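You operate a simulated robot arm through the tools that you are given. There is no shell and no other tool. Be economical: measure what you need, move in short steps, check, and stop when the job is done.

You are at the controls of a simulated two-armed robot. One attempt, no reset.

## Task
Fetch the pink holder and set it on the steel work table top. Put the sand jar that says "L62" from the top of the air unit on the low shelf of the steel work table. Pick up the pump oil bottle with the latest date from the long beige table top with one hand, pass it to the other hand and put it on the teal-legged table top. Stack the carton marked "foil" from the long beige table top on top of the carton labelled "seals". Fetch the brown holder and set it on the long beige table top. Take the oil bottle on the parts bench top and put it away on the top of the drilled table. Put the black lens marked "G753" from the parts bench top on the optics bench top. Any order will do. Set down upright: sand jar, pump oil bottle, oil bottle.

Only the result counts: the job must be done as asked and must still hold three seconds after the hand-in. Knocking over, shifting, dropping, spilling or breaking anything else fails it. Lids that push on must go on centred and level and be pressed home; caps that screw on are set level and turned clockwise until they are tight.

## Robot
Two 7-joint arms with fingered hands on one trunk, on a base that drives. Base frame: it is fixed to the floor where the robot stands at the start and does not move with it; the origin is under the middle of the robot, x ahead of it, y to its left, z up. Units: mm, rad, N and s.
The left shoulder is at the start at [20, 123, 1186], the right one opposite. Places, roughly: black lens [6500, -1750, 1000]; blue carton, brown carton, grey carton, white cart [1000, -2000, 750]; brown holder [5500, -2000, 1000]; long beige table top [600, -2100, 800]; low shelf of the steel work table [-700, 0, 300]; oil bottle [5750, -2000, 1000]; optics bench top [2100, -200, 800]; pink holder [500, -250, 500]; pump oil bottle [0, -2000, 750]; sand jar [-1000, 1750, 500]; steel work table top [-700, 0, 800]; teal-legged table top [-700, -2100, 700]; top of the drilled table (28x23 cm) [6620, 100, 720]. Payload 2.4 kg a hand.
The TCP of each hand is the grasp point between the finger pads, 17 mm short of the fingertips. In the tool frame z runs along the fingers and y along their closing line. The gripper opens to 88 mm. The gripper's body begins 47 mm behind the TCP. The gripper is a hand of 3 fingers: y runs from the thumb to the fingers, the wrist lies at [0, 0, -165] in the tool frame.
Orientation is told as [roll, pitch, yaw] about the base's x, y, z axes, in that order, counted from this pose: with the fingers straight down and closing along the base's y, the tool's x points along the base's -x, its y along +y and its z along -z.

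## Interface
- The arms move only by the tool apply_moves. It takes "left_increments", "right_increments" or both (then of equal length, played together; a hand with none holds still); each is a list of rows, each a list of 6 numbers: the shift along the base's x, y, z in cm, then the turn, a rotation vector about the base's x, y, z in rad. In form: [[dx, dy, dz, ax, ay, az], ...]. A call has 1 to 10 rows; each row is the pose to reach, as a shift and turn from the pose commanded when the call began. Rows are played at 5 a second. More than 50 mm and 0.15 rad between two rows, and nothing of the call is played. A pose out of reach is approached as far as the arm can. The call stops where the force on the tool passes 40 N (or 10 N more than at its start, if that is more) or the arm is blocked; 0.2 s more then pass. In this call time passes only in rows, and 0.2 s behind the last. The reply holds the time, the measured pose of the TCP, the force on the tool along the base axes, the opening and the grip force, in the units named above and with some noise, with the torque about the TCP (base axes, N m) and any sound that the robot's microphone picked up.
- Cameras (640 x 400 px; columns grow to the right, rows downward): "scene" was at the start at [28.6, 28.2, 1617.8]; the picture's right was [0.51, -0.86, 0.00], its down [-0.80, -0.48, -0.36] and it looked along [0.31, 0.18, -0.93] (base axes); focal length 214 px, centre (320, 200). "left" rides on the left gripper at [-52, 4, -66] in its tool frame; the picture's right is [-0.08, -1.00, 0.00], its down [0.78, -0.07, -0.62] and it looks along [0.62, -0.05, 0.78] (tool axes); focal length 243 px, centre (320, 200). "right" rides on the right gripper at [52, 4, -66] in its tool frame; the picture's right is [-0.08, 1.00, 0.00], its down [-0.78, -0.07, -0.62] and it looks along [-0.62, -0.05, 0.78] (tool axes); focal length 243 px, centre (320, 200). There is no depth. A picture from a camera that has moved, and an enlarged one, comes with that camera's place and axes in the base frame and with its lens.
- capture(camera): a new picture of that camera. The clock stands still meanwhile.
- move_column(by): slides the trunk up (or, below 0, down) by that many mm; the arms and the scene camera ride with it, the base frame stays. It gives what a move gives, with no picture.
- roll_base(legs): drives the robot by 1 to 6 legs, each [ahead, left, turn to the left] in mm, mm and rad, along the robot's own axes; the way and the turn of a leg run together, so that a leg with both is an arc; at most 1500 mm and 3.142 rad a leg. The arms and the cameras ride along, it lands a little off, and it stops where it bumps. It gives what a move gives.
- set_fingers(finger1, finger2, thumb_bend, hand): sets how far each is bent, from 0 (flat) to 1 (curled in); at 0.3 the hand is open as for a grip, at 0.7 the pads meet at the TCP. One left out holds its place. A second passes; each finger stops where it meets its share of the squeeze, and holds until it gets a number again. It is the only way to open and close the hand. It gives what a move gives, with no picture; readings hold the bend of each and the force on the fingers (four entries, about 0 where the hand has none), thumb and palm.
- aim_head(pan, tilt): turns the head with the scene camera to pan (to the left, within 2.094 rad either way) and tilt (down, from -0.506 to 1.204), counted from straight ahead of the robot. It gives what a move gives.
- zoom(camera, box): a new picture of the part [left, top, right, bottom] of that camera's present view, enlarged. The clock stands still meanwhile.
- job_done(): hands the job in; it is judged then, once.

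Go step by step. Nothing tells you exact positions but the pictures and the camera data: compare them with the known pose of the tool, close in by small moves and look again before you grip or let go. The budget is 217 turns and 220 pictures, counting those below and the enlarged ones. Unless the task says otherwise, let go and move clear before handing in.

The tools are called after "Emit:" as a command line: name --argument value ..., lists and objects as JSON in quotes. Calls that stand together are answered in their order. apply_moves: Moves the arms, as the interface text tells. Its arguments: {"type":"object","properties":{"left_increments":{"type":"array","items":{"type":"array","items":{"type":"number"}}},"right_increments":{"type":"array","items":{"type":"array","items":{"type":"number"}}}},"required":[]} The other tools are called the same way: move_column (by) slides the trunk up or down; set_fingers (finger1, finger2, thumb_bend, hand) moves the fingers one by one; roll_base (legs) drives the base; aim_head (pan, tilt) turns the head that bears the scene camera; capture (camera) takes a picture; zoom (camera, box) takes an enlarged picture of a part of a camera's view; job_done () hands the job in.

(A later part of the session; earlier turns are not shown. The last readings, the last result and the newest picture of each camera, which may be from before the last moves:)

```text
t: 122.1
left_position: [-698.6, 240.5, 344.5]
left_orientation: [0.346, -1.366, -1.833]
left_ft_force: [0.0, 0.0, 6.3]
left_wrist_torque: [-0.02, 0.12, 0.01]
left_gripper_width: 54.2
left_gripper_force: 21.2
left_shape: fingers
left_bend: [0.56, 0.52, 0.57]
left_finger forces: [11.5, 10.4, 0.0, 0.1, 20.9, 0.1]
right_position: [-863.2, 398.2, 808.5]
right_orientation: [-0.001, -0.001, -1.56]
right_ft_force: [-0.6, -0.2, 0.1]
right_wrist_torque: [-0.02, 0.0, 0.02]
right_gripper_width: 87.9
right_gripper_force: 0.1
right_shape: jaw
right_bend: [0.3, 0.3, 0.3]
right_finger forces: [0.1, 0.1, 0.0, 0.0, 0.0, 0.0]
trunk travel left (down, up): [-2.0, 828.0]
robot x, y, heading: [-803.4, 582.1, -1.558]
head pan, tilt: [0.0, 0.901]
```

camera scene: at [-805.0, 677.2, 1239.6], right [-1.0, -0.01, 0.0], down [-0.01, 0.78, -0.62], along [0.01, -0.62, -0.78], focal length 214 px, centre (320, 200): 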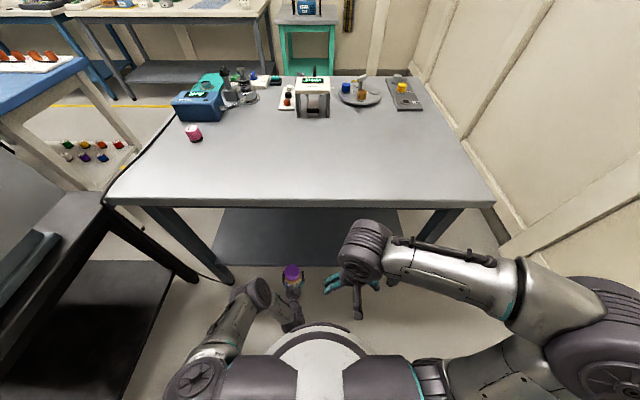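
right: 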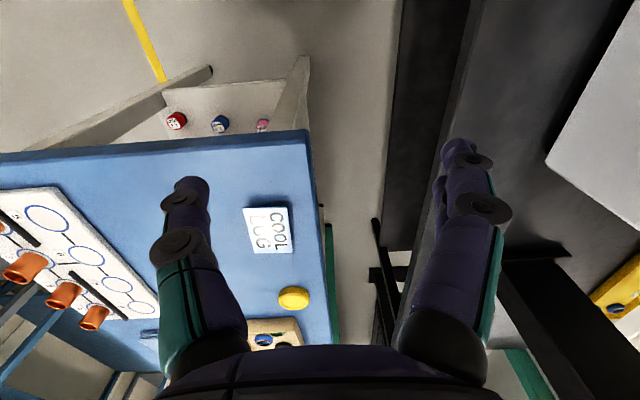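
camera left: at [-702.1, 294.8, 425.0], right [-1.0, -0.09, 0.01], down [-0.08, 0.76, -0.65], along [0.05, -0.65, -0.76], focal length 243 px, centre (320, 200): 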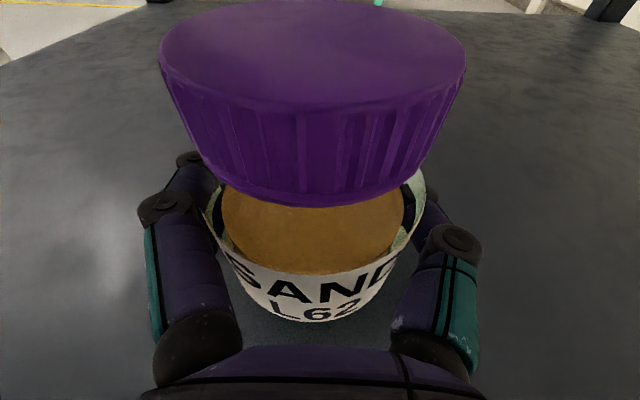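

Contact with the shelf at TCP z≈344. I release gradually and back out.

Emit:
set_fingers --hand "left" --finger1 0.45 --finger2 0.45 --thumb_bend 0.45

Emit:
set_fingers --hand "left" --finger1 0.15 --finger2 0.15 --thumb_bend 0.15

Emit:
apply_moves --left_increments '[[0, 2, 0.1, 0, 0, 0], [0, 5, 0.3, 0, 0, 0], [0, 8, 0.5, 0, 0, 0]]'

Emit:
capture --camera "left"

```text
t: 123.1
left_position: [-698.8, 242.4, 344.8]
left_orientation: [0.341, -1.363, -1.828]
left_ft_force: [0.3, 0.7, 4.7]
left_wrist_torque: [-0.02, -0.02, 0.01]
left_gripper_width: 59.8
left_gripper_force: 3.3
left_shape: fingers
left_bend: [0.42, 0.43, 0.44]
left_finger forces: [2.3, 1.5, 0.0, 0.1, 3.0, 0.0]
right_position: [-865.0, 398.1, 807.7]
right_orientation: [-0.002, -0.003, -1.559]
right_ft_force: [0.0, -0.2, 0.0]
right_wrist_torque: [0.03, 0.0, 0.0]
right_gripper_width: 88.1
right_gripper_force: 0.2
right_shape: jaw
right_bend: [0.3, 0.3, 0.3]
right_finger forces: [0.0, 0.0, 0.0, 0.1, 0.0, 0.0]
trunk travel left (down, up): [-2.0, 828.0]
robot x, y, heading: [-802.5, 577.8, -1.561]
head pan, tilt: [0.0, 0.901]
```

```text
t: 124.1
left_position: [-698.9, 241.9, 343.8]
left_orientation: [0.342, -1.363, -1.83]
left_ft_force: [0.0, 0.5, -0.1]
left_wrist_torque: [-0.02, 0.01, -0.02]
left_gripper_width: 104.1
left_gripper_force: 0.0
left_shape: fingers
left_bend: [0.15, 0.15, 0.15]
left_finger forces: [0.0, 0.0, 0.0, 0.0, 0.1, 0.0]
right_position: [-864.6, 399.0, 808.2]
right_orientation: [-0.001, -0.001, -1.56]
right_ft_force: [0.1, -0.7, 0.3]
right_wrist_torque: [-0.01, -0.04, 0.02]
right_gripper_width: 87.8
right_gripper_force: 0.1
right_shape: jaw
right_bend: [0.3, 0.3, 0.3]
right_finger forces: [0.0, 0.0, 0.0, 0.0, 0.0, 0.0]
trunk travel left (down, up): [-2.0, 828.0]
robot x, y, heading: [-801.2, 578.5, -1.563]
head pan, tilt: [0.0, 0.901]
```

```text
t: 124.9
left_position: [-698.1, 320.8, 347.7]
left_orientation: [0.343, -1.364, -1.829]
left_ft_force: [0.4, -0.4, -0.1]
left_wrist_torque: [0.01, 0.01, 0.04]
left_gripper_width: 103.7
left_gripper_force: 0.1
left_shape: fingers
left_bend: [0.15, 0.15, 0.15]
left_finger forces: [0.0, 0.0, 0.0, 0.1, 0.0, 0.0]
right_position: [-865.6, 397.8, 807.6]
right_orientation: [-0.002, -0.003, -1.56]
right_ft_force: [0.2, 0.0, 0.0]
right_wrist_torque: [0.0, 0.02, 0.02]
right_gripper_width: 88.1
right_gripper_force: 0.0
right_shape: jaw
right_bend: [0.3, 0.3, 0.3]
right_finger forces: [0.0, 0.0, 0.0, 0.0, 0.1, 0.1]
trunk travel left (down, up): [-2.0, 828.0]
robot x, y, heading: [-808.8, 580.3, -1.561]
head pan, tilt: [0.0, 0.901]
```

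```text
172 pictures are left
camera left: at [-702.4, 375.2, 413.0], right [-1.0, -0.09, 0.01], down [-0.08, 0.76, -0.65], along [0.05, -0.65, -0.76], focal length 243 px, centre (320, 200)
```

left: 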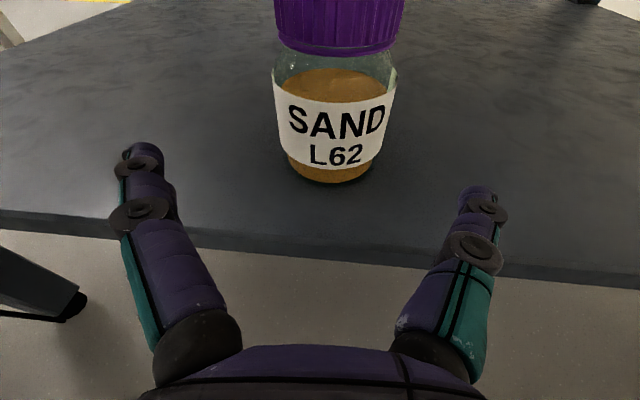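

Jar stands upright on the low shelf. I back off, raise the trunk, and drive round the table back toward the beige table.

Emit:
roll_base --legs '[[-330, 0, 0]]'

Emit:
move_column --by 400

Emit:
roll_base --legs '[[0, 0, 1.565], [0, 0, 1.565], [0, 730, 0]]'

Emit:
capture --camera "scene"

```text
t: 127.0
left_position: [-702.2, 648.3, 349.3]
left_orientation: [0.343, -1.363, -1.829]
left_ft_force: [-0.2, 0.1, 0.1]
left_wrist_torque: [0.01, -0.03, 0.01]
left_gripper_width: 103.6
left_gripper_force: 0.0
left_shape: fingers
left_bend: [0.15, 0.15, 0.15]
left_finger forces: [0.1, 0.1, 0.1, 0.0, 0.0, 0.0]
right_position: [-867.4, 723.6, 808.9]
right_orientation: [-0.003, -0.003, -1.561]
right_ft_force: [0.0, -0.2, 0.5]
right_wrist_torque: [0.0, 0.05, 0.03]
right_gripper_width: 88.0
right_gripper_force: 0.1
right_shape: jaw
right_bend: [0.3, 0.3, 0.3]
right_finger forces: [0.0, 0.0, 0.0, 0.0, 0.0, 0.1]
trunk travel left (down, up): [-2.0, 828.0]
robot x, y, heading: [-808.9, 908.1, -1.561]
head pan, tilt: [0.0, 0.901]
```

```text
t: 130.9
left_position: [-703.5, 647.6, 748.8]
left_orientation: [0.342, -1.364, -1.832]
left_ft_force: [0.4, -0.4, 0.9]
left_wrist_torque: [-0.02, 0.0, 0.01]
left_gripper_width: 104.1
left_gripper_force: 0.0
left_shape: fingers
left_bend: [0.15, 0.15, 0.15]
left_finger forces: [0.1, 0.0, 0.0, 0.0, 0.1, 0.0]
right_position: [-866.8, 723.9, 1208.6]
right_orientation: [-0.002, -0.002, -1.561]
right_ft_force: [-0.5, 0.3, 0.5]
right_wrist_torque: [-0.01, -0.02, 0.04]
right_gripper_width: 88.0
right_gripper_force: 0.1
right_shape: jaw
right_bend: [0.3, 0.3, 0.3]
right_finger forces: [0.0, 0.0, 0.0, 0.0, 0.1, 0.1]
trunk travel left (down, up): [-402.0, 428.0]
robot x, y, heading: [-808.2, 906.6, -1.564]
head pan, tilt: [0.0, 0.901]
```

```text
t: 142.4
left_position: [-1632.4, 1179.5, 749.5]
left_orientation: [0.341, -1.364, 1.289]
left_ft_force: [0.3, 0.6, -0.1]
left_wrist_torque: [-0.01, 0.0, 0.03]
left_gripper_width: 104.0
left_gripper_force: 0.2
left_shape: fingers
left_bend: [0.15, 0.15, 0.15]
left_finger forces: [0.0, 0.1, 0.1, 0.0, 0.0, 0.0]
right_position: [-1467.9, 1100.5, 1208.7]
right_orientation: [-0.002, -0.001, 1.557]
right_ft_force: [0.2, -0.8, 0.6]
right_wrist_torque: [0.0, 0.02, -0.01]
right_gripper_width: 88.1
right_gripper_force: 0.1
right_shape: jaw
right_bend: [0.3, 0.3, 0.3]
right_finger forces: [0.1, 0.0, 0.0, 0.0, 0.1, 0.1]
trunk travel left (down, up): [-402.0, 428.0]
robot x, y, heading: [-1528.8, 920.9, 1.558]
head pan, tilt: [0.0, 0.901]
```

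```text
171 pictures are left
camera scene: at [-1531.0, 973.4, 1639.7], right [1.0, -0.01, 0.0], down [-0.01, -0.78, -0.62], along [0.01, 0.62, -0.78], focal length 214 px, centre (320, 200)
```

scene: 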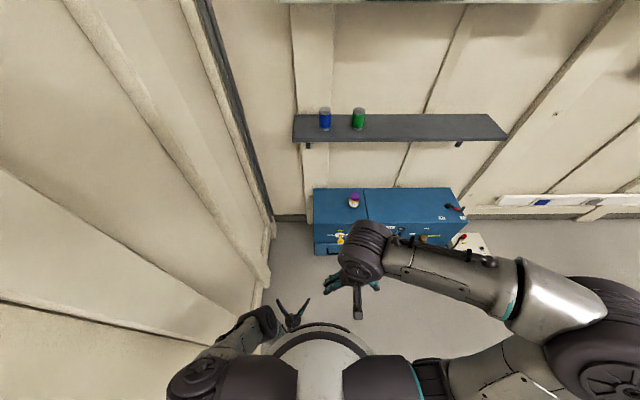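

Clear. I reverse along the wall side past the table, slide right, and turn to the beige table.

Emit:
roll_base --legs '[[-900, 0, 0], [-900, 0, 0], [0, -1350, 0], [0, 0, 1.57], [0, 0, 1.57]]'

Emit:
capture --camera "scene"

```text
t: 165.6
left_position: [-97.4, -1169.0, 749.0]
left_orientation: [0.343, -1.362, -1.86]
left_ft_force: [-0.1, 1.3, 0.1]
left_wrist_torque: [0.01, 0.02, 0.01]
left_gripper_width: 103.8
left_gripper_force: 0.1
left_shape: fingers
left_bend: [0.15, 0.15, 0.15]
left_finger forces: [0.1, 0.0, 0.0, 0.0, 0.0, 0.0]
right_position: [-260.3, -1087.3, 1207.7]
right_orientation: [-0.002, -0.002, -1.592]
right_ft_force: [-0.5, -0.2, -0.2]
right_wrist_torque: [0.0, -0.03, -0.01]
right_gripper_width: 88.0
right_gripper_force: 0.0
right_shape: jaw
right_bend: [0.3, 0.3, 0.3]
right_finger forces: [0.0, 0.0, 0.2, 0.1, 0.0, 0.1]
trunk travel left (down, up): [-402.0, 428.0]
robot x, y, heading: [-197.8, -903.6, -1.592]
head pan, tilt: [0.0, 0.901]
```

```text
170 pictures are left
camera scene: at [-196.4, -961.5, 1639.7], right [-1.0, 0.02, 0.0], down [0.02, 0.78, -0.62], along [-0.01, -0.62, -0.78], focal length 214 px, centre (320, 200)
```

scene: 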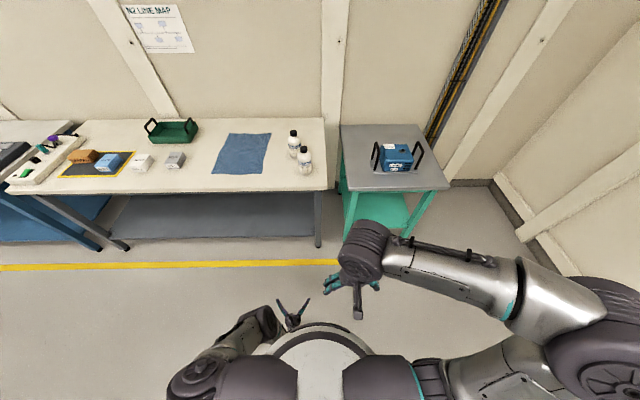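

I see two pump oil bottles near the right end of the beige table and the cartons further left. I zoom in on both.

Emit:
zoom --camera "scene" --box '[260, 115, 340, 190]'

Emit:
zoom --camera "scene" --box '[50, 130, 210, 200]'

```text
5.33 times, centred on (300, 152) of scene
camera zoom: at [-196.4, -961.5, 1639.7], right [-1.0, 0.02, 0.0], down [0.02, 0.78, -0.62], along [-0.01, -0.62, -0.78], focal length 1144 px, centre (427, 453)
```

zoom: 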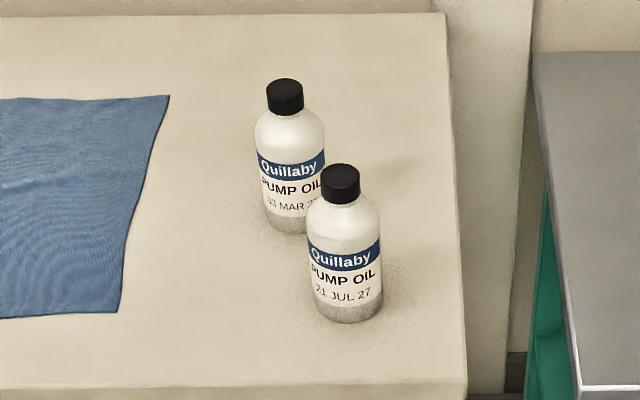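

```text
4.00 times, centred on (130, 165) of scene
camera zoom: at [-196.4, -961.5, 1639.7], right [-1.0, 0.02, 0.0], down [0.02, 0.78, -0.62], along [-0.01, -0.62, -0.78], focal length 858 px, centre (1080, 340)
```

zoom: 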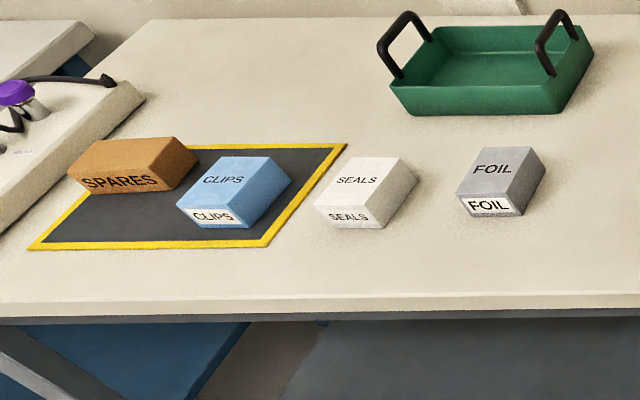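

Foil is grey, seals is white. The front bottle reads 21 JUL 27; the rear's year is hidden. I raise the trunk and go nearer to read it.

Emit:
move_column --by 280

Emit:
roll_base --legs '[[440, 0, 0.02]]'

Emit:
capture --camera "left"

Emit:
capture --camera "scene"

```text
t: 168.4
left_position: [-97.8, -1167.3, 1029.7]
left_orientation: [0.343, -1.363, -1.861]
left_ft_force: [-0.1, -0.3, 0.2]
left_wrist_torque: [-0.01, 0.0, -0.03]
left_gripper_width: 103.7
left_gripper_force: 0.0
left_shape: fingers
left_bend: [0.15, 0.15, 0.15]
left_finger forces: [0.1, 0.0, 0.0, 0.0, 0.0, 0.1]
right_position: [-261.5, -1086.5, 1488.1]
right_orientation: [-0.002, 0.0, -1.592]
right_ft_force: [-0.2, -0.6, 1.1]
right_wrist_torque: [-0.02, -0.01, -0.05]
right_gripper_width: 88.0
right_gripper_force: 0.0
right_shape: jaw
right_bend: [0.3, 0.3, 0.3]
right_finger forces: [0.0, 0.0, 0.0, 0.0, 0.0, 0.0]
trunk travel left (down, up): [-682.0, 148.0]
robot x, y, heading: [-192.3, -902.9, -1.587]
head pan, tilt: [0.0, 0.901]
```

```text
t: 171.1
left_position: [-90.9, -1604.9, 1028.7]
left_orientation: [0.341, -1.361, -1.828]
left_ft_force: [0.6, 0.9, -0.3]
left_wrist_torque: [-0.04, -0.01, 0.02]
left_gripper_width: 103.8
left_gripper_force: 0.0
left_shape: fingers
left_bend: [0.15, 0.15, 0.15]
left_finger forces: [0.1, 0.0, 0.0, 0.1, 0.1, 0.0]
right_position: [-258.1, -1528.9, 1488.7]
right_orientation: [-0.003, -0.002, -1.56]
right_ft_force: [0.5, 0.0, 0.1]
right_wrist_torque: [-0.02, -0.02, 0.01]
right_gripper_width: 88.0
right_gripper_force: 0.1
right_shape: jaw
right_bend: [0.3, 0.3, 0.3]
right_finger forces: [0.0, 0.1, 0.0, 0.0, 0.0, 0.1]
trunk travel left (down, up): [-682.0, 148.0]
robot x, y, heading: [-199.7, -1345.3, -1.56]
head pan, tilt: [0.0, 0.901]
```

```text
167 pictures are left
camera left: at [-95.9, -1550.8, 1092.8], right [-1.0, -0.09, 0.01], down [-0.08, 0.76, -0.65], along [0.05, -0.65, -0.76], focal length 243 px, centre (320, 200)
```

left: 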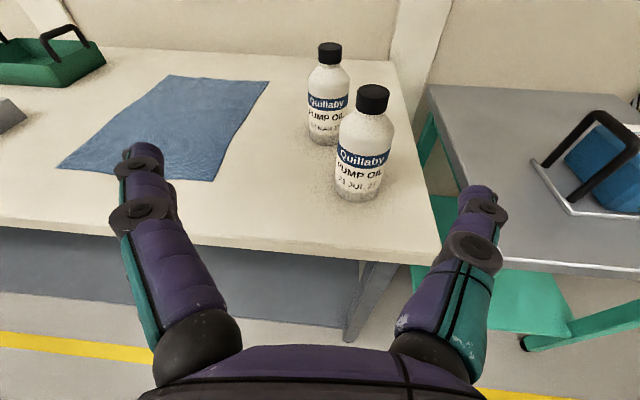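

```text
166 pictures are left
camera scene: at [-197.1, -1401.2, 1919.6], right [-1.0, -0.01, 0.0], down [-0.01, 0.78, -0.62], along [0.01, -0.62, -0.78], focal length 214 px, centre (320, 200)
```

scene: 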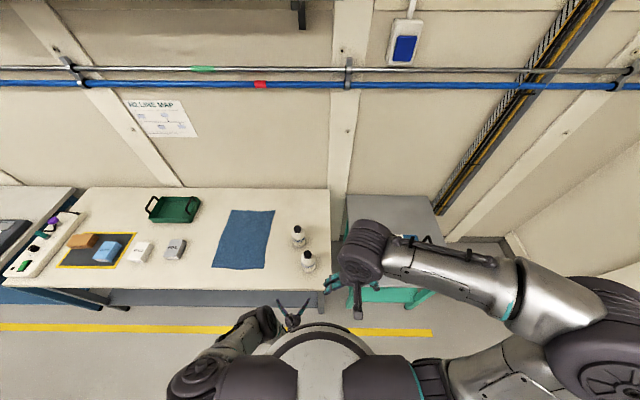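

Emit:
zoom --camera "left" --box '[280, 30, 420, 210]'

Emit:
apply_moves --left_increments '[[4.5, 0, 0, 0, 0, 0], [9, 0, 0, 0, 0, 0], [13, 0, 0, 0, 0, 0]]'

Emit:
zoom --camera "left" --box '[280, 30, 440, 210]'

```text
2.22 times, centred on (350, 120) of left
camera zoom: at [-95.9, -1550.8, 1092.8], right [-1.0, -0.09, 0.01], down [-0.08, 0.76, -0.65], along [0.05, -0.65, -0.76], focal length 539 px, centre (253, 378)
```

zoom: 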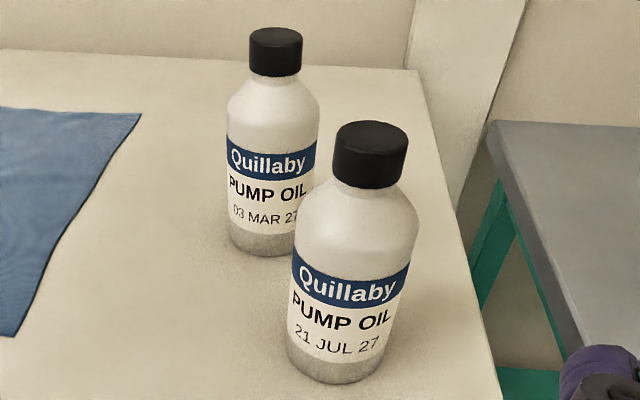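

```text
t: 171.9
left_position: [38.1, -1605.5, 1028.8]
left_orientation: [0.337, -1.363, -1.823]
left_ft_force: [-0.7, -1.0, 0.3]
left_wrist_torque: [0.02, 0.0, 0.01]
left_gripper_width: 104.1
left_gripper_force: 0.1
left_shape: fingers
left_bend: [0.15, 0.15, 0.15]
left_finger forces: [0.0, 0.0, 0.0, 0.1, 0.1, 0.1]
right_position: [-257.7, -1527.6, 1488.1]
right_orientation: [-0.002, -0.003, -1.559]
right_ft_force: [0.6, 0.1, -0.6]
right_wrist_torque: [0.0, 0.02, -0.01]
right_gripper_width: 87.8
right_gripper_force: 0.0
right_shape: jaw
right_bend: [0.3, 0.3, 0.3]
right_finger forces: [0.1, 0.0, 0.1, 0.0, 0.0, 0.1]
trunk travel left (down, up): [-682.0, 148.0]
robot x, y, heading: [-198.7, -1344.8, -1.557]
head pan, tilt: [0.0, 0.901]
```

```text
2.22 times, centred on (360, 120) of left
camera zoom: at [35.0, -1551.8, 1093.7], right [-1.0, -0.09, 0.01], down [-0.08, 0.76, -0.65], along [0.05, -0.65, -0.76], focal length 539 px, centre (231, 378)
```

zoom: 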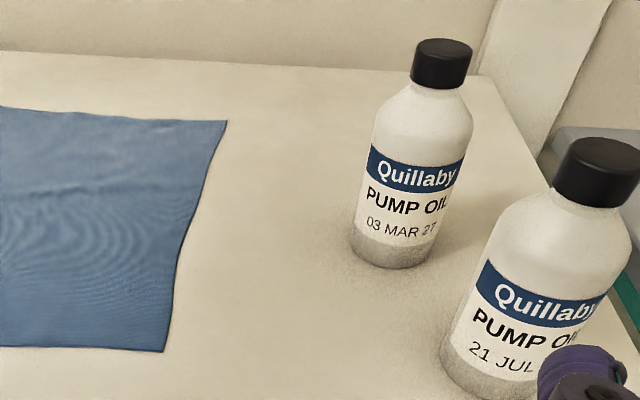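

Front bottle (21 JUL 27) is the latest, at about (-134, -1842). I line the left hand up in front of it and check.

Emit:
apply_moves --left_increments '[[-4.5, 0, 0, 0, 0, 0], [-9, 0, 0, 0, 0, 0], [-13, 0, 0, 0, 0, 0], [-17, 0, 0, 0, 0, 0]]'

Emit:
move_column --by -160

Emit:
roll_base --legs '[[70, 0, 0]]'

Emit:
capture --camera "left"

```text
t: 172.9
left_position: [-135.1, -1605.0, 1029.0]
left_orientation: [0.345, -1.361, -1.83]
left_ft_force: [0.0, -0.1, 0.2]
left_wrist_torque: [-0.03, -0.01, 0.02]
left_gripper_width: 104.3
left_gripper_force: 0.0
left_shape: fingers
left_bend: [0.15, 0.15, 0.15]
left_finger forces: [0.0, 0.1, 0.0, 0.1, 0.1, 0.0]
right_position: [-259.4, -1528.0, 1487.0]
right_orientation: [-0.001, -0.001, -1.56]
right_ft_force: [-0.2, -0.2, -0.6]
right_wrist_torque: [0.01, -0.02, 0.0]
right_gripper_width: 88.0
right_gripper_force: 0.1
right_shape: jaw
right_bend: [0.3, 0.3, 0.3]
right_finger forces: [0.1, 0.1, 0.0, 0.1, 0.0, 0.1]
trunk travel left (down, up): [-682.0, 148.0]
robot x, y, heading: [-199.5, -1344.1, -1.561]
head pan, tilt: [0.0, 0.901]
```

```text
t: 174.7
left_position: [-133.5, -1605.5, 869.5]
left_orientation: [0.341, -1.364, -1.828]
left_ft_force: [0.6, 0.0, -0.2]
left_wrist_torque: [-0.01, -0.01, 0.05]
left_gripper_width: 104.0
left_gripper_force: 0.1
left_shape: fingers
left_bend: [0.15, 0.15, 0.15]
left_finger forces: [0.0, 0.0, 0.0, 0.0, 0.0, 0.0]
right_position: [-258.3, -1527.2, 1327.9]
right_orientation: [-0.002, -0.001, -1.559]
right_ft_force: [-0.1, -0.2, 0.1]
right_wrist_torque: [-0.01, 0.03, -0.04]
right_gripper_width: 88.0
right_gripper_force: 0.1
right_shape: jaw
right_bend: [0.3, 0.3, 0.3]
right_finger forces: [0.0, 0.1, 0.0, 0.1, 0.0, 0.0]
trunk travel left (down, up): [-522.0, 308.0]
robot x, y, heading: [-199.7, -1344.1, -1.558]
head pan, tilt: [0.0, 0.901]
```

```text
t: 175.7
left_position: [-133.3, -1678.1, 869.5]
left_orientation: [0.339, -1.362, -1.826]
left_ft_force: [0.8, -0.4, 0.2]
left_wrist_torque: [0.0, -0.02, -0.01]
left_gripper_width: 103.9
left_gripper_force: 0.0
left_shape: fingers
left_bend: [0.15, 0.15, 0.15]
left_finger forces: [0.1, 0.0, 0.0, 0.1, 0.1, 0.1]
right_position: [-255.4, -1601.0, 1329.3]
right_orientation: [-0.001, -0.002, -1.56]
right_ft_force: [0.5, 0.6, -0.4]
right_wrist_torque: [0.03, -0.01, 0.05]
right_gripper_width: 87.9
right_gripper_force: 0.1
right_shape: jaw
right_bend: [0.3, 0.3, 0.3]
right_finger forces: [0.0, 0.0, 0.0, 0.0, 0.1, 0.0]
trunk travel left (down, up): [-522.0, 308.0]
robot x, y, heading: [-197.4, -1409.6, -1.558]
head pan, tilt: [0.0, 0.901]
```

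```text
163 pictures are left
camera left: at [-136.6, -1623.6, 933.1], right [-1.0, -0.09, 0.01], down [-0.08, 0.76, -0.65], along [0.05, -0.64, -0.76], focal length 243 px, centre (320, 200)
```

left: 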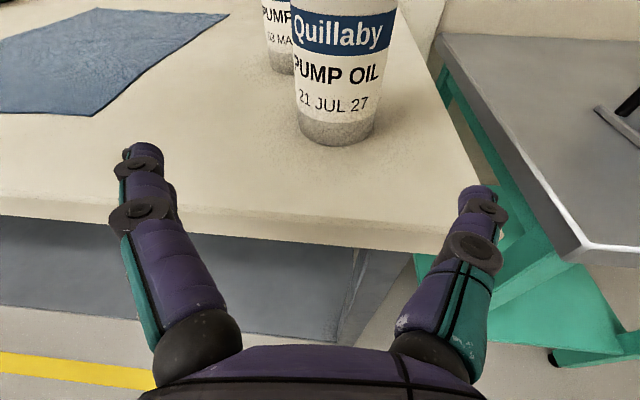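

Measured: table 798, bottle centre ≈(-135, -1840), Ø≈68. I adjust height and slide in around it.

Emit:
apply_moves --left_increments '[[0, 0, 3, 0, 0, 0], [0, 0, 6, 0, 0, 0]]'

Emit:
move_column --by -75

Emit:
apply_moves --left_increments '[[0, -4, 0, 0, 0, 0], [0, -8, 0, 0, 0, 0], [-0.1, -12, 0, 0, 0, 0]]'

Emit:
capture --camera "left"

```text
t: 176.3
left_position: [-131.4, -1677.3, 928.7]
left_orientation: [0.344, -1.361, -1.829]
left_ft_force: [0.0, 0.1, 0.0]
left_wrist_torque: [-0.02, 0.01, -0.02]
left_gripper_width: 103.9
left_gripper_force: 0.0
left_shape: fingers
left_bend: [0.15, 0.15, 0.15]
left_finger forces: [0.0, 0.0, 0.0, 0.0, 0.0, 0.0]
right_position: [-257.1, -1598.4, 1327.8]
right_orientation: [-0.001, 0.0, -1.56]
right_ft_force: [-0.4, 0.3, -0.8]
right_wrist_torque: [0.03, -0.03, 0.04]
right_gripper_width: 87.9
right_gripper_force: 0.1
right_shape: jaw
right_bend: [0.3, 0.3, 0.3]
right_finger forces: [0.1, 0.0, 0.0, 0.1, 0.0, 0.0]
trunk travel left (down, up): [-522.0, 308.0]
robot x, y, heading: [-196.7, -1415.0, -1.561]
head pan, tilt: [0.0, 0.901]
```

```text
t: 177.4
left_position: [-132.7, -1677.6, 855.1]
left_orientation: [0.343, -1.363, -1.828]
left_ft_force: [0.4, -0.2, 0.2]
left_wrist_torque: [0.0, 0.01, 0.01]
left_gripper_width: 103.7
left_gripper_force: 0.1
left_shape: fingers
left_bend: [0.15, 0.15, 0.15]
left_finger forces: [0.0, 0.0, 0.0, 0.0, 0.0, 0.0]
right_position: [-257.0, -1598.5, 1253.2]
right_orientation: [-0.003, -0.002, -1.562]
right_ft_force: [0.0, 0.8, 0.5]
right_wrist_torque: [-0.02, 0.0, 0.04]
right_gripper_width: 88.0
right_gripper_force: 0.0
right_shape: jaw
right_bend: [0.3, 0.3, 0.3]
right_finger forces: [0.1, 0.1, 0.1, 0.0, 0.1, 0.0]
trunk travel left (down, up): [-447.0, 383.0]
robot x, y, heading: [-198.7, -1417.6, -1.563]
head pan, tilt: [0.0, 0.901]
```

```text
t: 178.2
left_position: [-132.3, -1796.7, 853.8]
left_orientation: [0.338, -1.363, -1.825]
left_ft_force: [0.2, 0.9, -0.6]
left_wrist_torque: [-0.02, -0.01, 0.0]
left_gripper_width: 104.1
left_gripper_force: 0.0
left_shape: fingers
left_bend: [0.15, 0.15, 0.15]
left_finger forces: [0.1, 0.0, 0.0, 0.1, 0.0, 0.1]
right_position: [-256.6, -1598.9, 1253.3]
right_orientation: [-0.003, -0.002, -1.56]
right_ft_force: [-0.1, -0.3, -0.8]
right_wrist_torque: [-0.01, -0.01, -0.02]
right_gripper_width: 87.8
right_gripper_force: 0.0
right_shape: jaw
right_bend: [0.3, 0.3, 0.3]
right_finger forces: [0.0, 0.1, 0.0, 0.0, 0.1, 0.0]
trunk travel left (down, up): [-447.0, 383.0]
robot x, y, heading: [-198.8, -1415.6, -1.553]
head pan, tilt: [0.0, 0.901]
```

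```text
162 pictures are left
camera left: at [-135.2, -1743.6, 917.7], right [-1.0, -0.09, 0.01], down [-0.08, 0.76, -0.65], along [0.05, -0.65, -0.76], focal length 243 px, centre (320, 200)
```

left: 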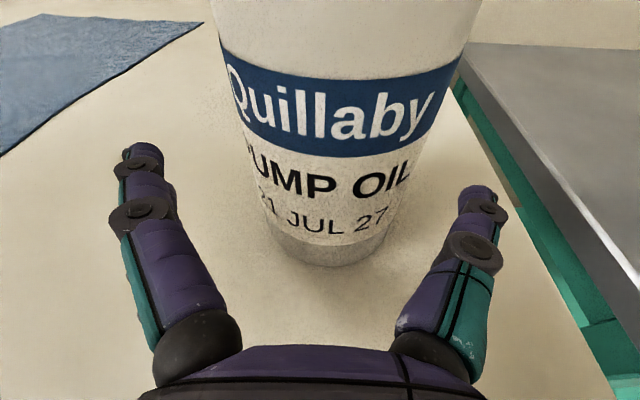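

Emit:
apply_moves --left_increments '[[-0.5, -2, -0.2, 0, 0, 0], [-0.6, -3.8, -0.4, 0, 0, 0]]'

Emit:
set_fingers --hand "left" --finger1 0.75 --finger2 0.75 --thumb_bend 0.75

Emit:
capture --camera "left"

```text
t: 178.8
left_position: [-139.7, -1833.0, 849.6]
left_orientation: [0.344, -1.363, -1.829]
left_ft_force: [0.2, 1.5, 0.0]
left_wrist_torque: [-0.02, -0.01, 0.02]
left_gripper_width: 104.5
left_gripper_force: 0.2
left_shape: fingers
left_bend: [0.15, 0.15, 0.15]
left_finger forces: [1.0, 0.0, 0.1, 0.0, 0.0, 0.1]
right_position: [-257.0, -1598.3, 1253.8]
right_orientation: [-0.002, -0.001, -1.56]
right_ft_force: [-0.1, 0.2, 0.2]
right_wrist_torque: [0.02, -0.01, 0.01]
right_gripper_width: 87.9
right_gripper_force: 0.0
right_shape: jaw
right_bend: [0.3, 0.3, 0.3]
right_finger forces: [0.0, 0.0, 0.1, 0.0, 0.1, 0.1]
trunk travel left (down, up): [-447.0, 383.0]
robot x, y, heading: [-196.2, -1414.7, -1.563]
head pan, tilt: [0.0, 0.901]
```

```text
t: 179.8
left_position: [-137.7, -1835.0, 849.7]
left_orientation: [0.34, -1.361, -1.827]
left_ft_force: [-0.8, 0.1, 0.0]
left_wrist_torque: [-0.04, 0.1, 0.02]
left_gripper_width: 59.5
left_gripper_force: 25.4
left_shape: fingers
left_bend: [0.61, 0.51, 0.59]
left_finger forces: [13.6, 12.2, 0.1, 0.0, 25.7, 0.0]
right_position: [-255.7, -1599.8, 1253.8]
right_orientation: [-0.003, -0.001, -1.56]
right_ft_force: [-0.3, 0.4, -0.4]
right_wrist_torque: [-0.01, 0.0, 0.0]
right_gripper_width: 87.9
right_gripper_force: 0.0
right_shape: jaw
right_bend: [0.3, 0.3, 0.3]
right_finger forces: [0.1, 0.0, 0.1, 0.0, 0.0, 0.0]
trunk travel left (down, up): [-447.0, 383.0]
robot x, y, heading: [-193.6, -1415.5, -1.558]
head pan, tilt: [0.0, 0.901]
```

```text
161 pictures are left
camera left: at [-142.8, -1780.8, 913.3], right [-1.0, -0.09, 0.01], down [-0.08, 0.76, -0.65], along [0.05, -0.65, -0.76], focal length 243 px, centre (320, 200)
```

left: 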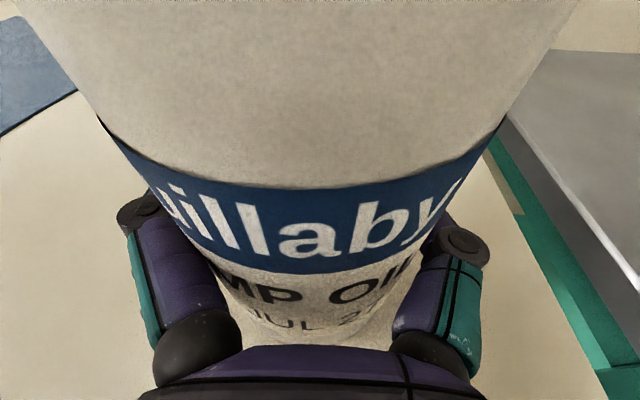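

Firm grip. Lift and bring the bottle back off the table.

Emit:
apply_moves --left_increments '[[0, 0, 2, 0, 0, 0], [0, 0, 5, 0, 0, 0], [0, 2, 7, 0, 0, 0]]'

Emit:
roll_base --legs '[[-350, 0, 0]]'

Emit:
capture --camera "scene"

```text
t: 180.6
left_position: [-138.5, -1815.5, 922.3]
left_orientation: [0.343, -1.361, -1.828]
left_ft_force: [-0.1, 0.6, -4.9]
left_wrist_torque: [0.0, -0.05, 0.03]
left_gripper_width: 59.2
left_gripper_force: 26.1
left_shape: fingers
left_bend: [0.61, 0.51, 0.59]
left_finger forces: [13.4, 12.4, 0.0, 0.0, 24.9, 0.0]
right_position: [-257.5, -1597.8, 1253.2]
right_orientation: [-0.001, -0.002, -1.56]
right_ft_force: [-0.7, 0.1, 0.3]
right_wrist_torque: [-0.04, 0.01, 0.01]
right_gripper_width: 87.7
right_gripper_force: 0.0
right_shape: jaw
right_bend: [0.3, 0.3, 0.3]
right_finger forces: [0.1, 0.0, 0.1, 0.0, 0.0, 0.0]
trunk travel left (down, up): [-447.0, 383.0]
robot x, y, heading: [-197.5, -1416.5, -1.567]
head pan, tilt: [0.0, 0.901]
```

```text
t: 182.9
left_position: [-143.9, -1460.9, 921.2]
left_orientation: [0.342, -1.363, -1.831]
left_ft_force: [-0.3, 0.7, -3.8]
left_wrist_torque: [-0.03, -0.02, 0.0]
left_gripper_width: 59.1
left_gripper_force: 25.4
left_shape: fingers
left_bend: [0.61, 0.51, 0.59]
left_finger forces: [13.4, 12.5, 0.0, 0.0, 24.8, 0.0]
right_position: [-260.2, -1243.4, 1252.8]
right_orientation: [-0.001, -0.004, -1.565]
right_ft_force: [-0.7, -0.3, -0.1]
right_wrist_torque: [-0.01, -0.01, -0.01]
right_gripper_width: 88.2
right_gripper_force: 0.0
right_shape: jaw
right_bend: [0.3, 0.3, 0.3]
right_finger forces: [0.0, 0.1, 0.0, 0.1, 0.0, 0.0]
trunk travel left (down, up): [-447.0, 383.0]
robot x, y, heading: [-197.5, -1061.9, -1.563]
head pan, tilt: [0.0, 0.901]
```

```text
160 pictures are left
camera scene: at [-199.6, -1116.6, 1684.7], right [-1.0, -0.01, 0.0], down [-0.01, 0.78, -0.62], along [0.0, -0.62, -0.78], focal length 214 px, centre (320, 200)
```

scene: 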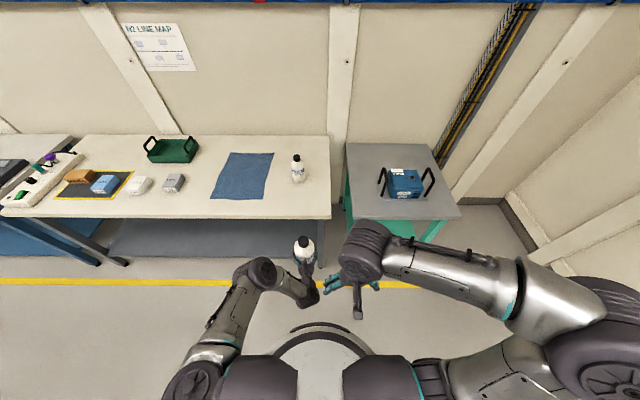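

Now the handover: I bring the bottle to the middle and the right hand above its cap, then check with the right camera.

Emit:
apply_moves --left_increments '[[-2.5, 2.5, 0, 0, 0, 0], [-5, 5, 0, 0, 0, 0], [-7, 7, 0, 0, 0, 0], [-7, 7, 0, 0, 0, 0]]' --right_increments '[[1.2, -4, -2, 0, 0, 0], [2.4, -8, -4, 0, 0, 0], [3.6, -12, -6, 0, 0, 0], [4.5, -15.4, -8, 0, 0, 0]]'

Emit:
capture --camera "right"

Emit:
capture --camera "scene"

```text
t: 183.9
left_position: [-213.6, -1391.1, 920.4]
left_orientation: [0.34, -1.362, -1.829]
left_ft_force: [-0.6, 0.0, -4.9]
left_wrist_torque: [-0.01, 0.05, -0.01]
left_gripper_width: 58.8
left_gripper_force: 24.9
left_shape: fingers
left_bend: [0.61, 0.51, 0.59]
left_finger forces: [13.3, 12.3, 0.0, 0.0, 24.7, 0.1]
right_position: [-216.9, -1400.1, 1171.5]
right_orientation: [-0.002, -0.003, -1.561]
right_ft_force: [-0.2, -0.1, 0.2]
right_wrist_torque: [0.02, -0.03, 0.02]
right_gripper_width: 88.2
right_gripper_force: 0.1
right_shape: jaw
right_bend: [0.3, 0.3, 0.3]
right_finger forces: [0.1, 0.1, 0.0, 0.0, 0.0, 0.1]
trunk travel left (down, up): [-447.0, 383.0]
robot x, y, heading: [-199.2, -1059.8, -1.566]
head pan, tilt: [0.0, 0.901]
```

```text
159 pictures are left
camera right: at [-212.0, -1346.5, 1237.4], right [1.0, -0.08, 0.0], down [-0.06, -0.78, 0.62], along [-0.05, -0.62, -0.78], focal length 243 px, centre (320, 200)
```

right: 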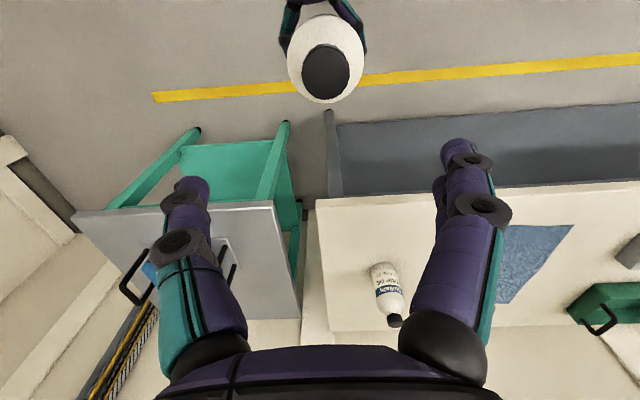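

```text
158 pictures are left
camera scene: at [-199.1, -1118.6, 1684.6], right [-1.0, -0.01, 0.0], down [-0.01, 0.78, -0.62], along [0.0, -0.62, -0.78], focal length 214 px, centre (320, 200)
```

scene: 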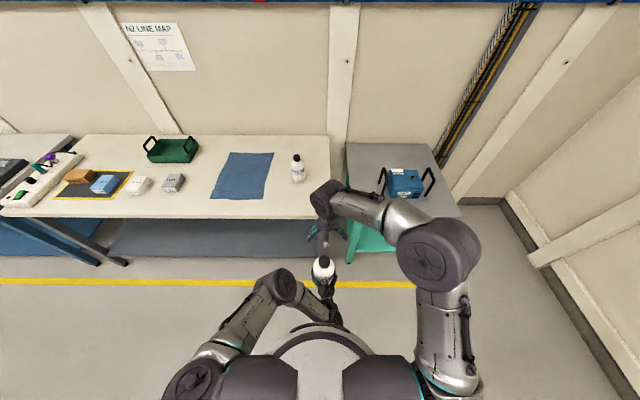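

Cap is at about (-211, -1388). I move the right hand down over it in two stages.

Emit:
apply_moves --right_increments '[[0.5, 1.2, -4, 0, 0, 0], [0.5, 1.2, -8, 0, 0, 0], [0.5, 1.2, -11, 0, 0, 0]]'

Emit:
capture --camera "right"

```text
t: 184.7
left_position: [-213.6, -1390.9, 920.5]
left_orientation: [0.34, -1.362, -1.831]
left_ft_force: [0.0, -0.4, -4.9]
left_wrist_torque: [0.01, 0.04, 0.02]
left_gripper_width: 59.0
left_gripper_force: 25.3
left_shape: fingers
left_bend: [0.61, 0.51, 0.59]
left_finger forces: [13.3, 12.3, 0.0, 0.0, 24.8, 0.0]
right_position: [-212.3, -1386.9, 1062.9]
right_orientation: [-0.004, -0.003, -1.563]
right_ft_force: [0.2, -0.9, -0.7]
right_wrist_torque: [0.02, -0.03, 0.0]
right_gripper_width: 87.8
right_gripper_force: 0.1
right_shape: jaw
right_bend: [0.3, 0.3, 0.3]
right_finger forces: [0.0, 0.0, 0.1, 0.0, 0.0, 0.1]
trunk travel left (down, up): [-447.0, 383.0]
robot x, y, heading: [-199.9, -1058.9, -1.561]
head pan, tilt: [0.0, 0.901]
```

```text
157 pictures are left
camera right: at [-206.4, -1334.4, 1128.0], right [1.0, -0.08, 0.0], down [-0.06, -0.78, 0.62], along [-0.05, -0.62, -0.78], focal length 243 px, centre (320, 200)
```

right: 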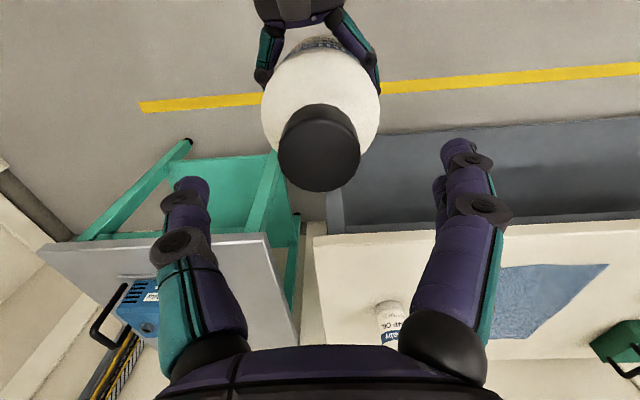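

Cap top ≈1018 at (-211, -1389). Going down to grip the cap with the right hand.

Emit:
apply_moves --right_increments '[[0.1, -0.2, -3, 0, 0, 0], [0.1, -0.2, -5.6, 0, 0, 0]]'

Emit:
set_fingers --hand "right" --finger1 0.75 --finger2 0.75 --thumb_bend 0.75

Emit:
capture --camera "right"

```text
t: 185.3
left_position: [-213.1, -1390.9, 920.4]
left_orientation: [0.343, -1.362, -1.831]
left_ft_force: [0.3, -0.4, -4.9]
left_wrist_torque: [0.0, 0.05, 0.01]
left_gripper_width: 59.3
left_gripper_force: 25.0
left_shape: fingers
left_bend: [0.61, 0.51, 0.59]
left_finger forces: [13.3, 12.3, 0.0, 0.0, 24.8, 0.1]
right_position: [-210.2, -1388.3, 1006.8]
right_orientation: [0.0, -0.002, -1.564]
right_ft_force: [-0.9, -0.3, 0.5]
right_wrist_torque: [0.03, 0.0, -0.01]
right_gripper_width: 88.0
right_gripper_force: 0.0
right_shape: jaw
right_bend: [0.3, 0.3, 0.3]
right_finger forces: [0.1, 0.0, 0.0, 0.0, 0.1, 0.0]
trunk travel left (down, up): [-447.0, 383.0]
robot x, y, heading: [-199.8, -1060.4, -1.565]
head pan, tilt: [0.0, 0.901]
```

```text
t: 186.3
left_position: [-213.0, -1392.1, 919.9]
left_orientation: [0.34, -1.361, -1.831]
left_ft_force: [1.4, 0.8, -14.7]
left_wrist_torque: [-0.08, 0.31, -0.09]
left_gripper_width: 59.0
left_gripper_force: 26.0
left_shape: fingers
left_bend: [0.62, 0.52, 0.59]
left_finger forces: [14.2, 12.5, 0.1, 0.1, 24.3, 0.0]
right_position: [-208.5, -1387.5, 1007.1]
right_orientation: [-0.002, -0.003, -1.565]
right_ft_force: [-1.2, -0.1, 9.3]
right_wrist_torque: [-0.04, -0.15, 0.08]
right_gripper_width: 48.2
right_gripper_force: 17.5
right_shape: fingers
right_bend: [0.48, 0.47, 0.55]
right_finger forces: [9.7, 9.5, 0.1, 0.0, 16.5, 0.0]
trunk travel left (down, up): [-447.0, 383.0]
robot x, y, heading: [-197.8, -1062.0, -1.561]
head pan, tilt: [0.0, 0.901]
```

```text
156 pictures are left
camera right: at [-205.6, -1335.3, 1073.2], right [1.0, -0.08, 0.0], down [-0.06, -0.78, 0.62], along [-0.05, -0.62, -0.78], focal length 243 px, centre (320, 200)
```

right: 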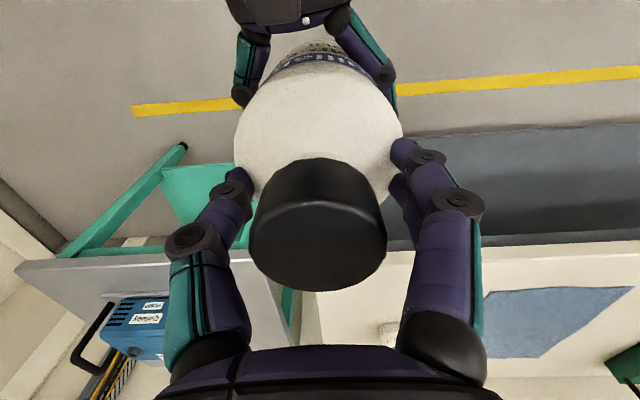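

The fingertips press on the bottle's shoulder rather than the cap. I open, rise 14 mm and grip again.

Emit:
set_fingers --hand "right" --finger1 0.3 --finger2 0.3 --thumb_bend 0.3

Emit:
apply_moves --right_increments '[[0, 0, 1.6, 0, 0, 0]]'

Emit:
set_fingers --hand "right" --finger1 0.8 --finger2 0.8 --thumb_bend 0.8

Emit:
capture --camera "right"

```text
t: 187.3
left_position: [-212.8, -1391.0, 921.0]
left_orientation: [0.342, -1.363, -1.831]
left_ft_force: [0.2, -0.1, -4.6]
left_wrist_torque: [-0.02, 0.03, 0.02]
left_gripper_width: 59.0
left_gripper_force: 25.1
left_shape: fingers
left_bend: [0.63, 0.52, 0.6]
left_finger forces: [13.0, 12.3, 0.1, 0.0, 24.5, 0.0]
right_position: [-210.6, -1388.4, 1007.7]
right_orientation: [0.0, -0.002, -1.563]
right_ft_force: [0.2, 0.4, -0.5]
right_wrist_torque: [-0.02, -0.01, -0.01]
right_gripper_width: 84.1
right_gripper_force: 0.2
right_shape: fingers
right_bend: [0.3, 0.3, 0.3]
right_finger forces: [0.0, 0.1, 0.1, 0.0, 0.1, 0.1]
trunk travel left (down, up): [-447.0, 383.0]
robot x, y, heading: [-201.6, -1060.1, -1.565]
head pan, tilt: [0.0, 0.901]
```

```text
t: 187.7
left_position: [-212.7, -1390.0, 920.6]
left_orientation: [0.341, -1.359, -1.83]
left_ft_force: [0.1, 0.2, -4.5]
left_wrist_torque: [0.01, -0.02, 0.0]
left_gripper_width: 59.1
left_gripper_force: 24.8
left_shape: fingers
left_bend: [0.63, 0.52, 0.6]
left_finger forces: [13.1, 12.3, 0.1, 0.0, 24.5, 0.1]
right_position: [-211.1, -1388.6, 1023.5]
right_orientation: [-0.003, -0.002, -1.562]
right_ft_force: [0.2, 0.3, 0.5]
right_wrist_torque: [0.0, 0.0, 0.0]
right_gripper_width: 84.2
right_gripper_force: 0.1
right_shape: fingers
right_bend: [0.3, 0.3, 0.3]
right_finger forces: [0.0, 0.0, 0.0, 0.1, 0.1, 0.0]
trunk travel left (down, up): [-447.0, 383.0]
robot x, y, heading: [-198.6, -1058.1, -1.569]
head pan, tilt: [0.0, 0.901]
```

```text
t: 188.7
left_position: [-213.3, -1391.4, 920.6]
left_orientation: [0.341, -1.364, -1.831]
left_ft_force: [1.9, -0.8, -1.0]
left_wrist_torque: [-0.01, 0.13, -0.02]
left_gripper_width: 59.1
left_gripper_force: 25.5
left_shape: fingers
left_bend: [0.63, 0.52, 0.6]
left_finger forces: [13.9, 12.4, 0.0, 0.2, 24.3, 0.0]
right_position: [-210.4, -1388.2, 1023.2]
right_orientation: [-0.001, -0.003, -1.563]
right_ft_force: [-1.5, -0.5, 0.4]
right_wrist_torque: [-0.02, -0.01, 0.04]
right_gripper_width: 26.0
right_gripper_force: 16.1
right_shape: fingers
right_bend: [0.6, 0.61, 0.62]
right_finger forces: [8.4, 7.5, 0.0, 0.1, 16.2, 0.0]
trunk travel left (down, up): [-447.0, 383.0]
robot x, y, heading: [-197.1, -1059.4, -1.569]
head pan, tilt: [0.0, 0.901]
```

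```text
155 pictures are left
camera right: at [-205.7, -1335.2, 1088.6], right [1.0, -0.08, 0.0], down [-0.06, -0.78, 0.62], along [-0.05, -0.62, -0.78], focal length 243 px, centre (320, 200)
```

right: 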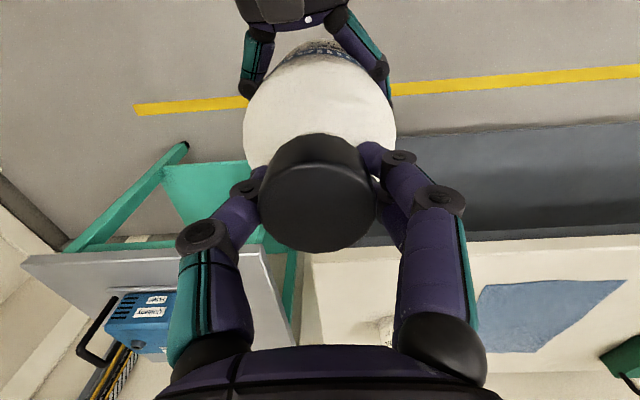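

Emit:
set_fingers --hand "right" --finger1 0.95 --finger2 0.95 --thumb_bend 0.95

Emit:
set_fingers --hand "left" --finger1 0.45 --finger2 0.45 --thumb_bend 0.45

Emit:
set_fingers --hand "left" --finger1 0.15 --finger2 0.15 --thumb_bend 0.15

Emit:
capture --camera "right"

```text
t: 189.7
left_position: [-214.0, -1389.3, 919.7]
left_orientation: [0.343, -1.364, -1.83]
left_ft_force: [3.0, 0.5, 0.1]
left_wrist_torque: [-0.05, 0.33, -0.06]
left_gripper_width: 58.8
left_gripper_force: 26.0
left_shape: fingers
left_bend: [0.63, 0.52, 0.6]
left_finger forces: [14.7, 12.6, 0.0, 0.0, 24.0, 0.0]
right_position: [-209.8, -1388.6, 1023.3]
right_orientation: [-0.002, -0.002, -1.565]
right_ft_force: [-3.0, -0.4, -0.3]
right_wrist_torque: [-0.04, -0.08, 0.09]
right_gripper_width: 25.6
right_gripper_force: 17.7
right_shape: fingers
right_bend: [0.59, 0.6, 0.62]
right_finger forces: [8.9, 8.3, 0.0, 0.0, 18.9, 0.1]
trunk travel left (down, up): [-447.0, 383.0]
robot x, y, heading: [-204.1, -1063.5, -1.561]
head pan, tilt: [0.0, 0.901]
```

```text
t: 190.7
left_position: [-212.2, -1391.0, 920.6]
left_orientation: [0.343, -1.361, -1.83]
left_ft_force: [4.2, 1.8, 0.8]
left_wrist_torque: [-0.08, 0.42, -0.04]
left_gripper_width: 67.8
left_gripper_force: 9.2
left_shape: fingers
left_bend: [0.42, 0.41, 0.43]
left_finger forces: [7.3, 4.2, 0.0, 0.0, 6.8, 0.0]
right_position: [-210.8, -1388.5, 1023.2]
right_orientation: [-0.002, -0.003, -1.562]
right_ft_force: [-4.8, -0.8, -0.9]
right_wrist_torque: [-0.03, 0.08, 0.06]
right_gripper_width: 25.8
right_gripper_force: 17.5
right_shape: fingers
right_bend: [0.59, 0.61, 0.62]
right_finger forces: [8.0, 7.6, 0.0, 0.1, 19.1, 0.0]
trunk travel left (down, up): [-447.0, 383.0]
robot x, y, heading: [-202.9, -1059.7, -1.567]
head pan, tilt: [0.0, 0.901]
```

```text
t: 191.7
left_position: [-213.6, -1391.3, 919.9]
left_orientation: [0.34, -1.363, -1.831]
left_ft_force: [-0.1, 0.7, -0.1]
left_wrist_torque: [-0.01, -0.03, -0.01]
left_gripper_width: 104.1
left_gripper_force: 0.0
left_shape: fingers
left_bend: [0.15, 0.15, 0.15]
left_finger forces: [0.1, 0.1, 0.0, 0.0, 0.1, 0.1]
right_position: [-209.5, -1388.3, 1022.3]
right_orientation: [-0.001, -0.002, -1.563]
right_ft_force: [-0.7, -0.4, -1.1]
right_wrist_torque: [-0.02, -0.01, -0.02]
right_gripper_width: 25.9
right_gripper_force: 17.3
right_shape: fingers
right_bend: [0.57, 0.59, 0.62]
right_finger forces: [9.1, 8.7, 0.0, 0.1, 16.6, 0.0]
trunk travel left (down, up): [-447.0, 383.0]
robot x, y, heading: [-201.0, -1061.4, -1.562]
head pan, tilt: [0.0, 0.901]
```

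```text
154 pictures are left
camera right: at [-205.7, -1335.2, 1088.6], right [1.0, -0.08, 0.0], down [-0.06, -0.78, 0.62], along [-0.05, -0.62, -0.78], focal length 243 px, centre (320, 200)
```

right: 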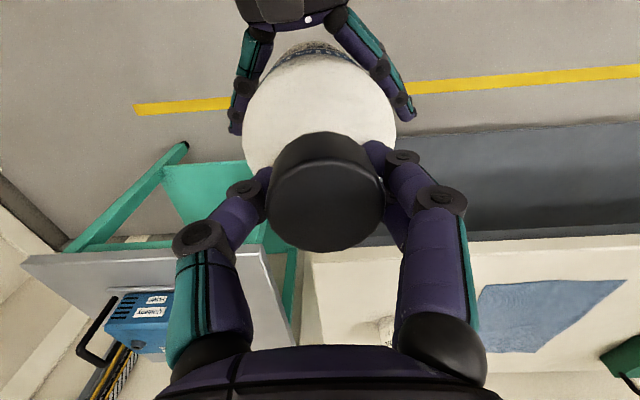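

The left fingers are open; I pull the left hand straight back and verify that the right holds the bottle.

Emit:
apply_moves --left_increments '[[0, 3, 0, 0, 0, 0], [0, 6, 0, 0, 0, 0], [1, 9, 0, 0, 0, 0]]'

Emit:
capture --camera "left"

```text
t: 192.5
left_position: [-205.6, -1322.4, 908.9]
left_orientation: [0.334, -1.361, -1.827]
left_ft_force: [-0.1, 0.0, -0.2]
left_wrist_torque: [-0.01, 0.0, 0.02]
left_gripper_width: 104.0
left_gripper_force: 0.0
left_shape: fingers
left_bend: [0.15, 0.15, 0.15]
left_finger forces: [0.1, 0.1, 0.1, 0.0, 0.1, 0.1]
left hand out of reach, approached as far as the arm can: row 3
right_position: [-209.4, -1388.3, 1023.1]
right_orientation: [-0.003, -0.002, -1.565]
right_ft_force: [-0.8, -0.3, -0.5]
right_wrist_torque: [0.01, -0.01, -0.02]
right_gripper_width: 25.7
right_gripper_force: 16.8
right_shape: fingers
right_bend: [0.57, 0.59, 0.62]
right_finger forces: [9.1, 8.8, 0.0, 0.0, 16.7, 0.1]
trunk travel left (down, up): [-447.0, 383.0]
robot x, y, heading: [-198.9, -1059.2, -1.563]
head pan, tilt: [0.0, 0.901]
```

```text
153 pictures are left
camera left: at [-208.9, -1268.5, 972.6], right [-1.0, -0.09, 0.01], down [-0.08, 0.76, -0.65], along [0.05, -0.64, -0.76], focal length 243 px, centre (320, 200)
```

left: 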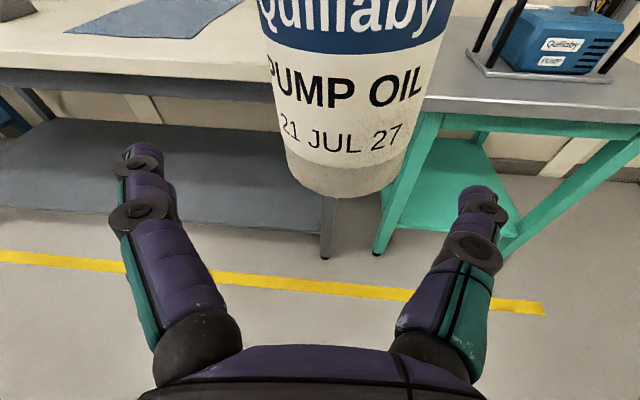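

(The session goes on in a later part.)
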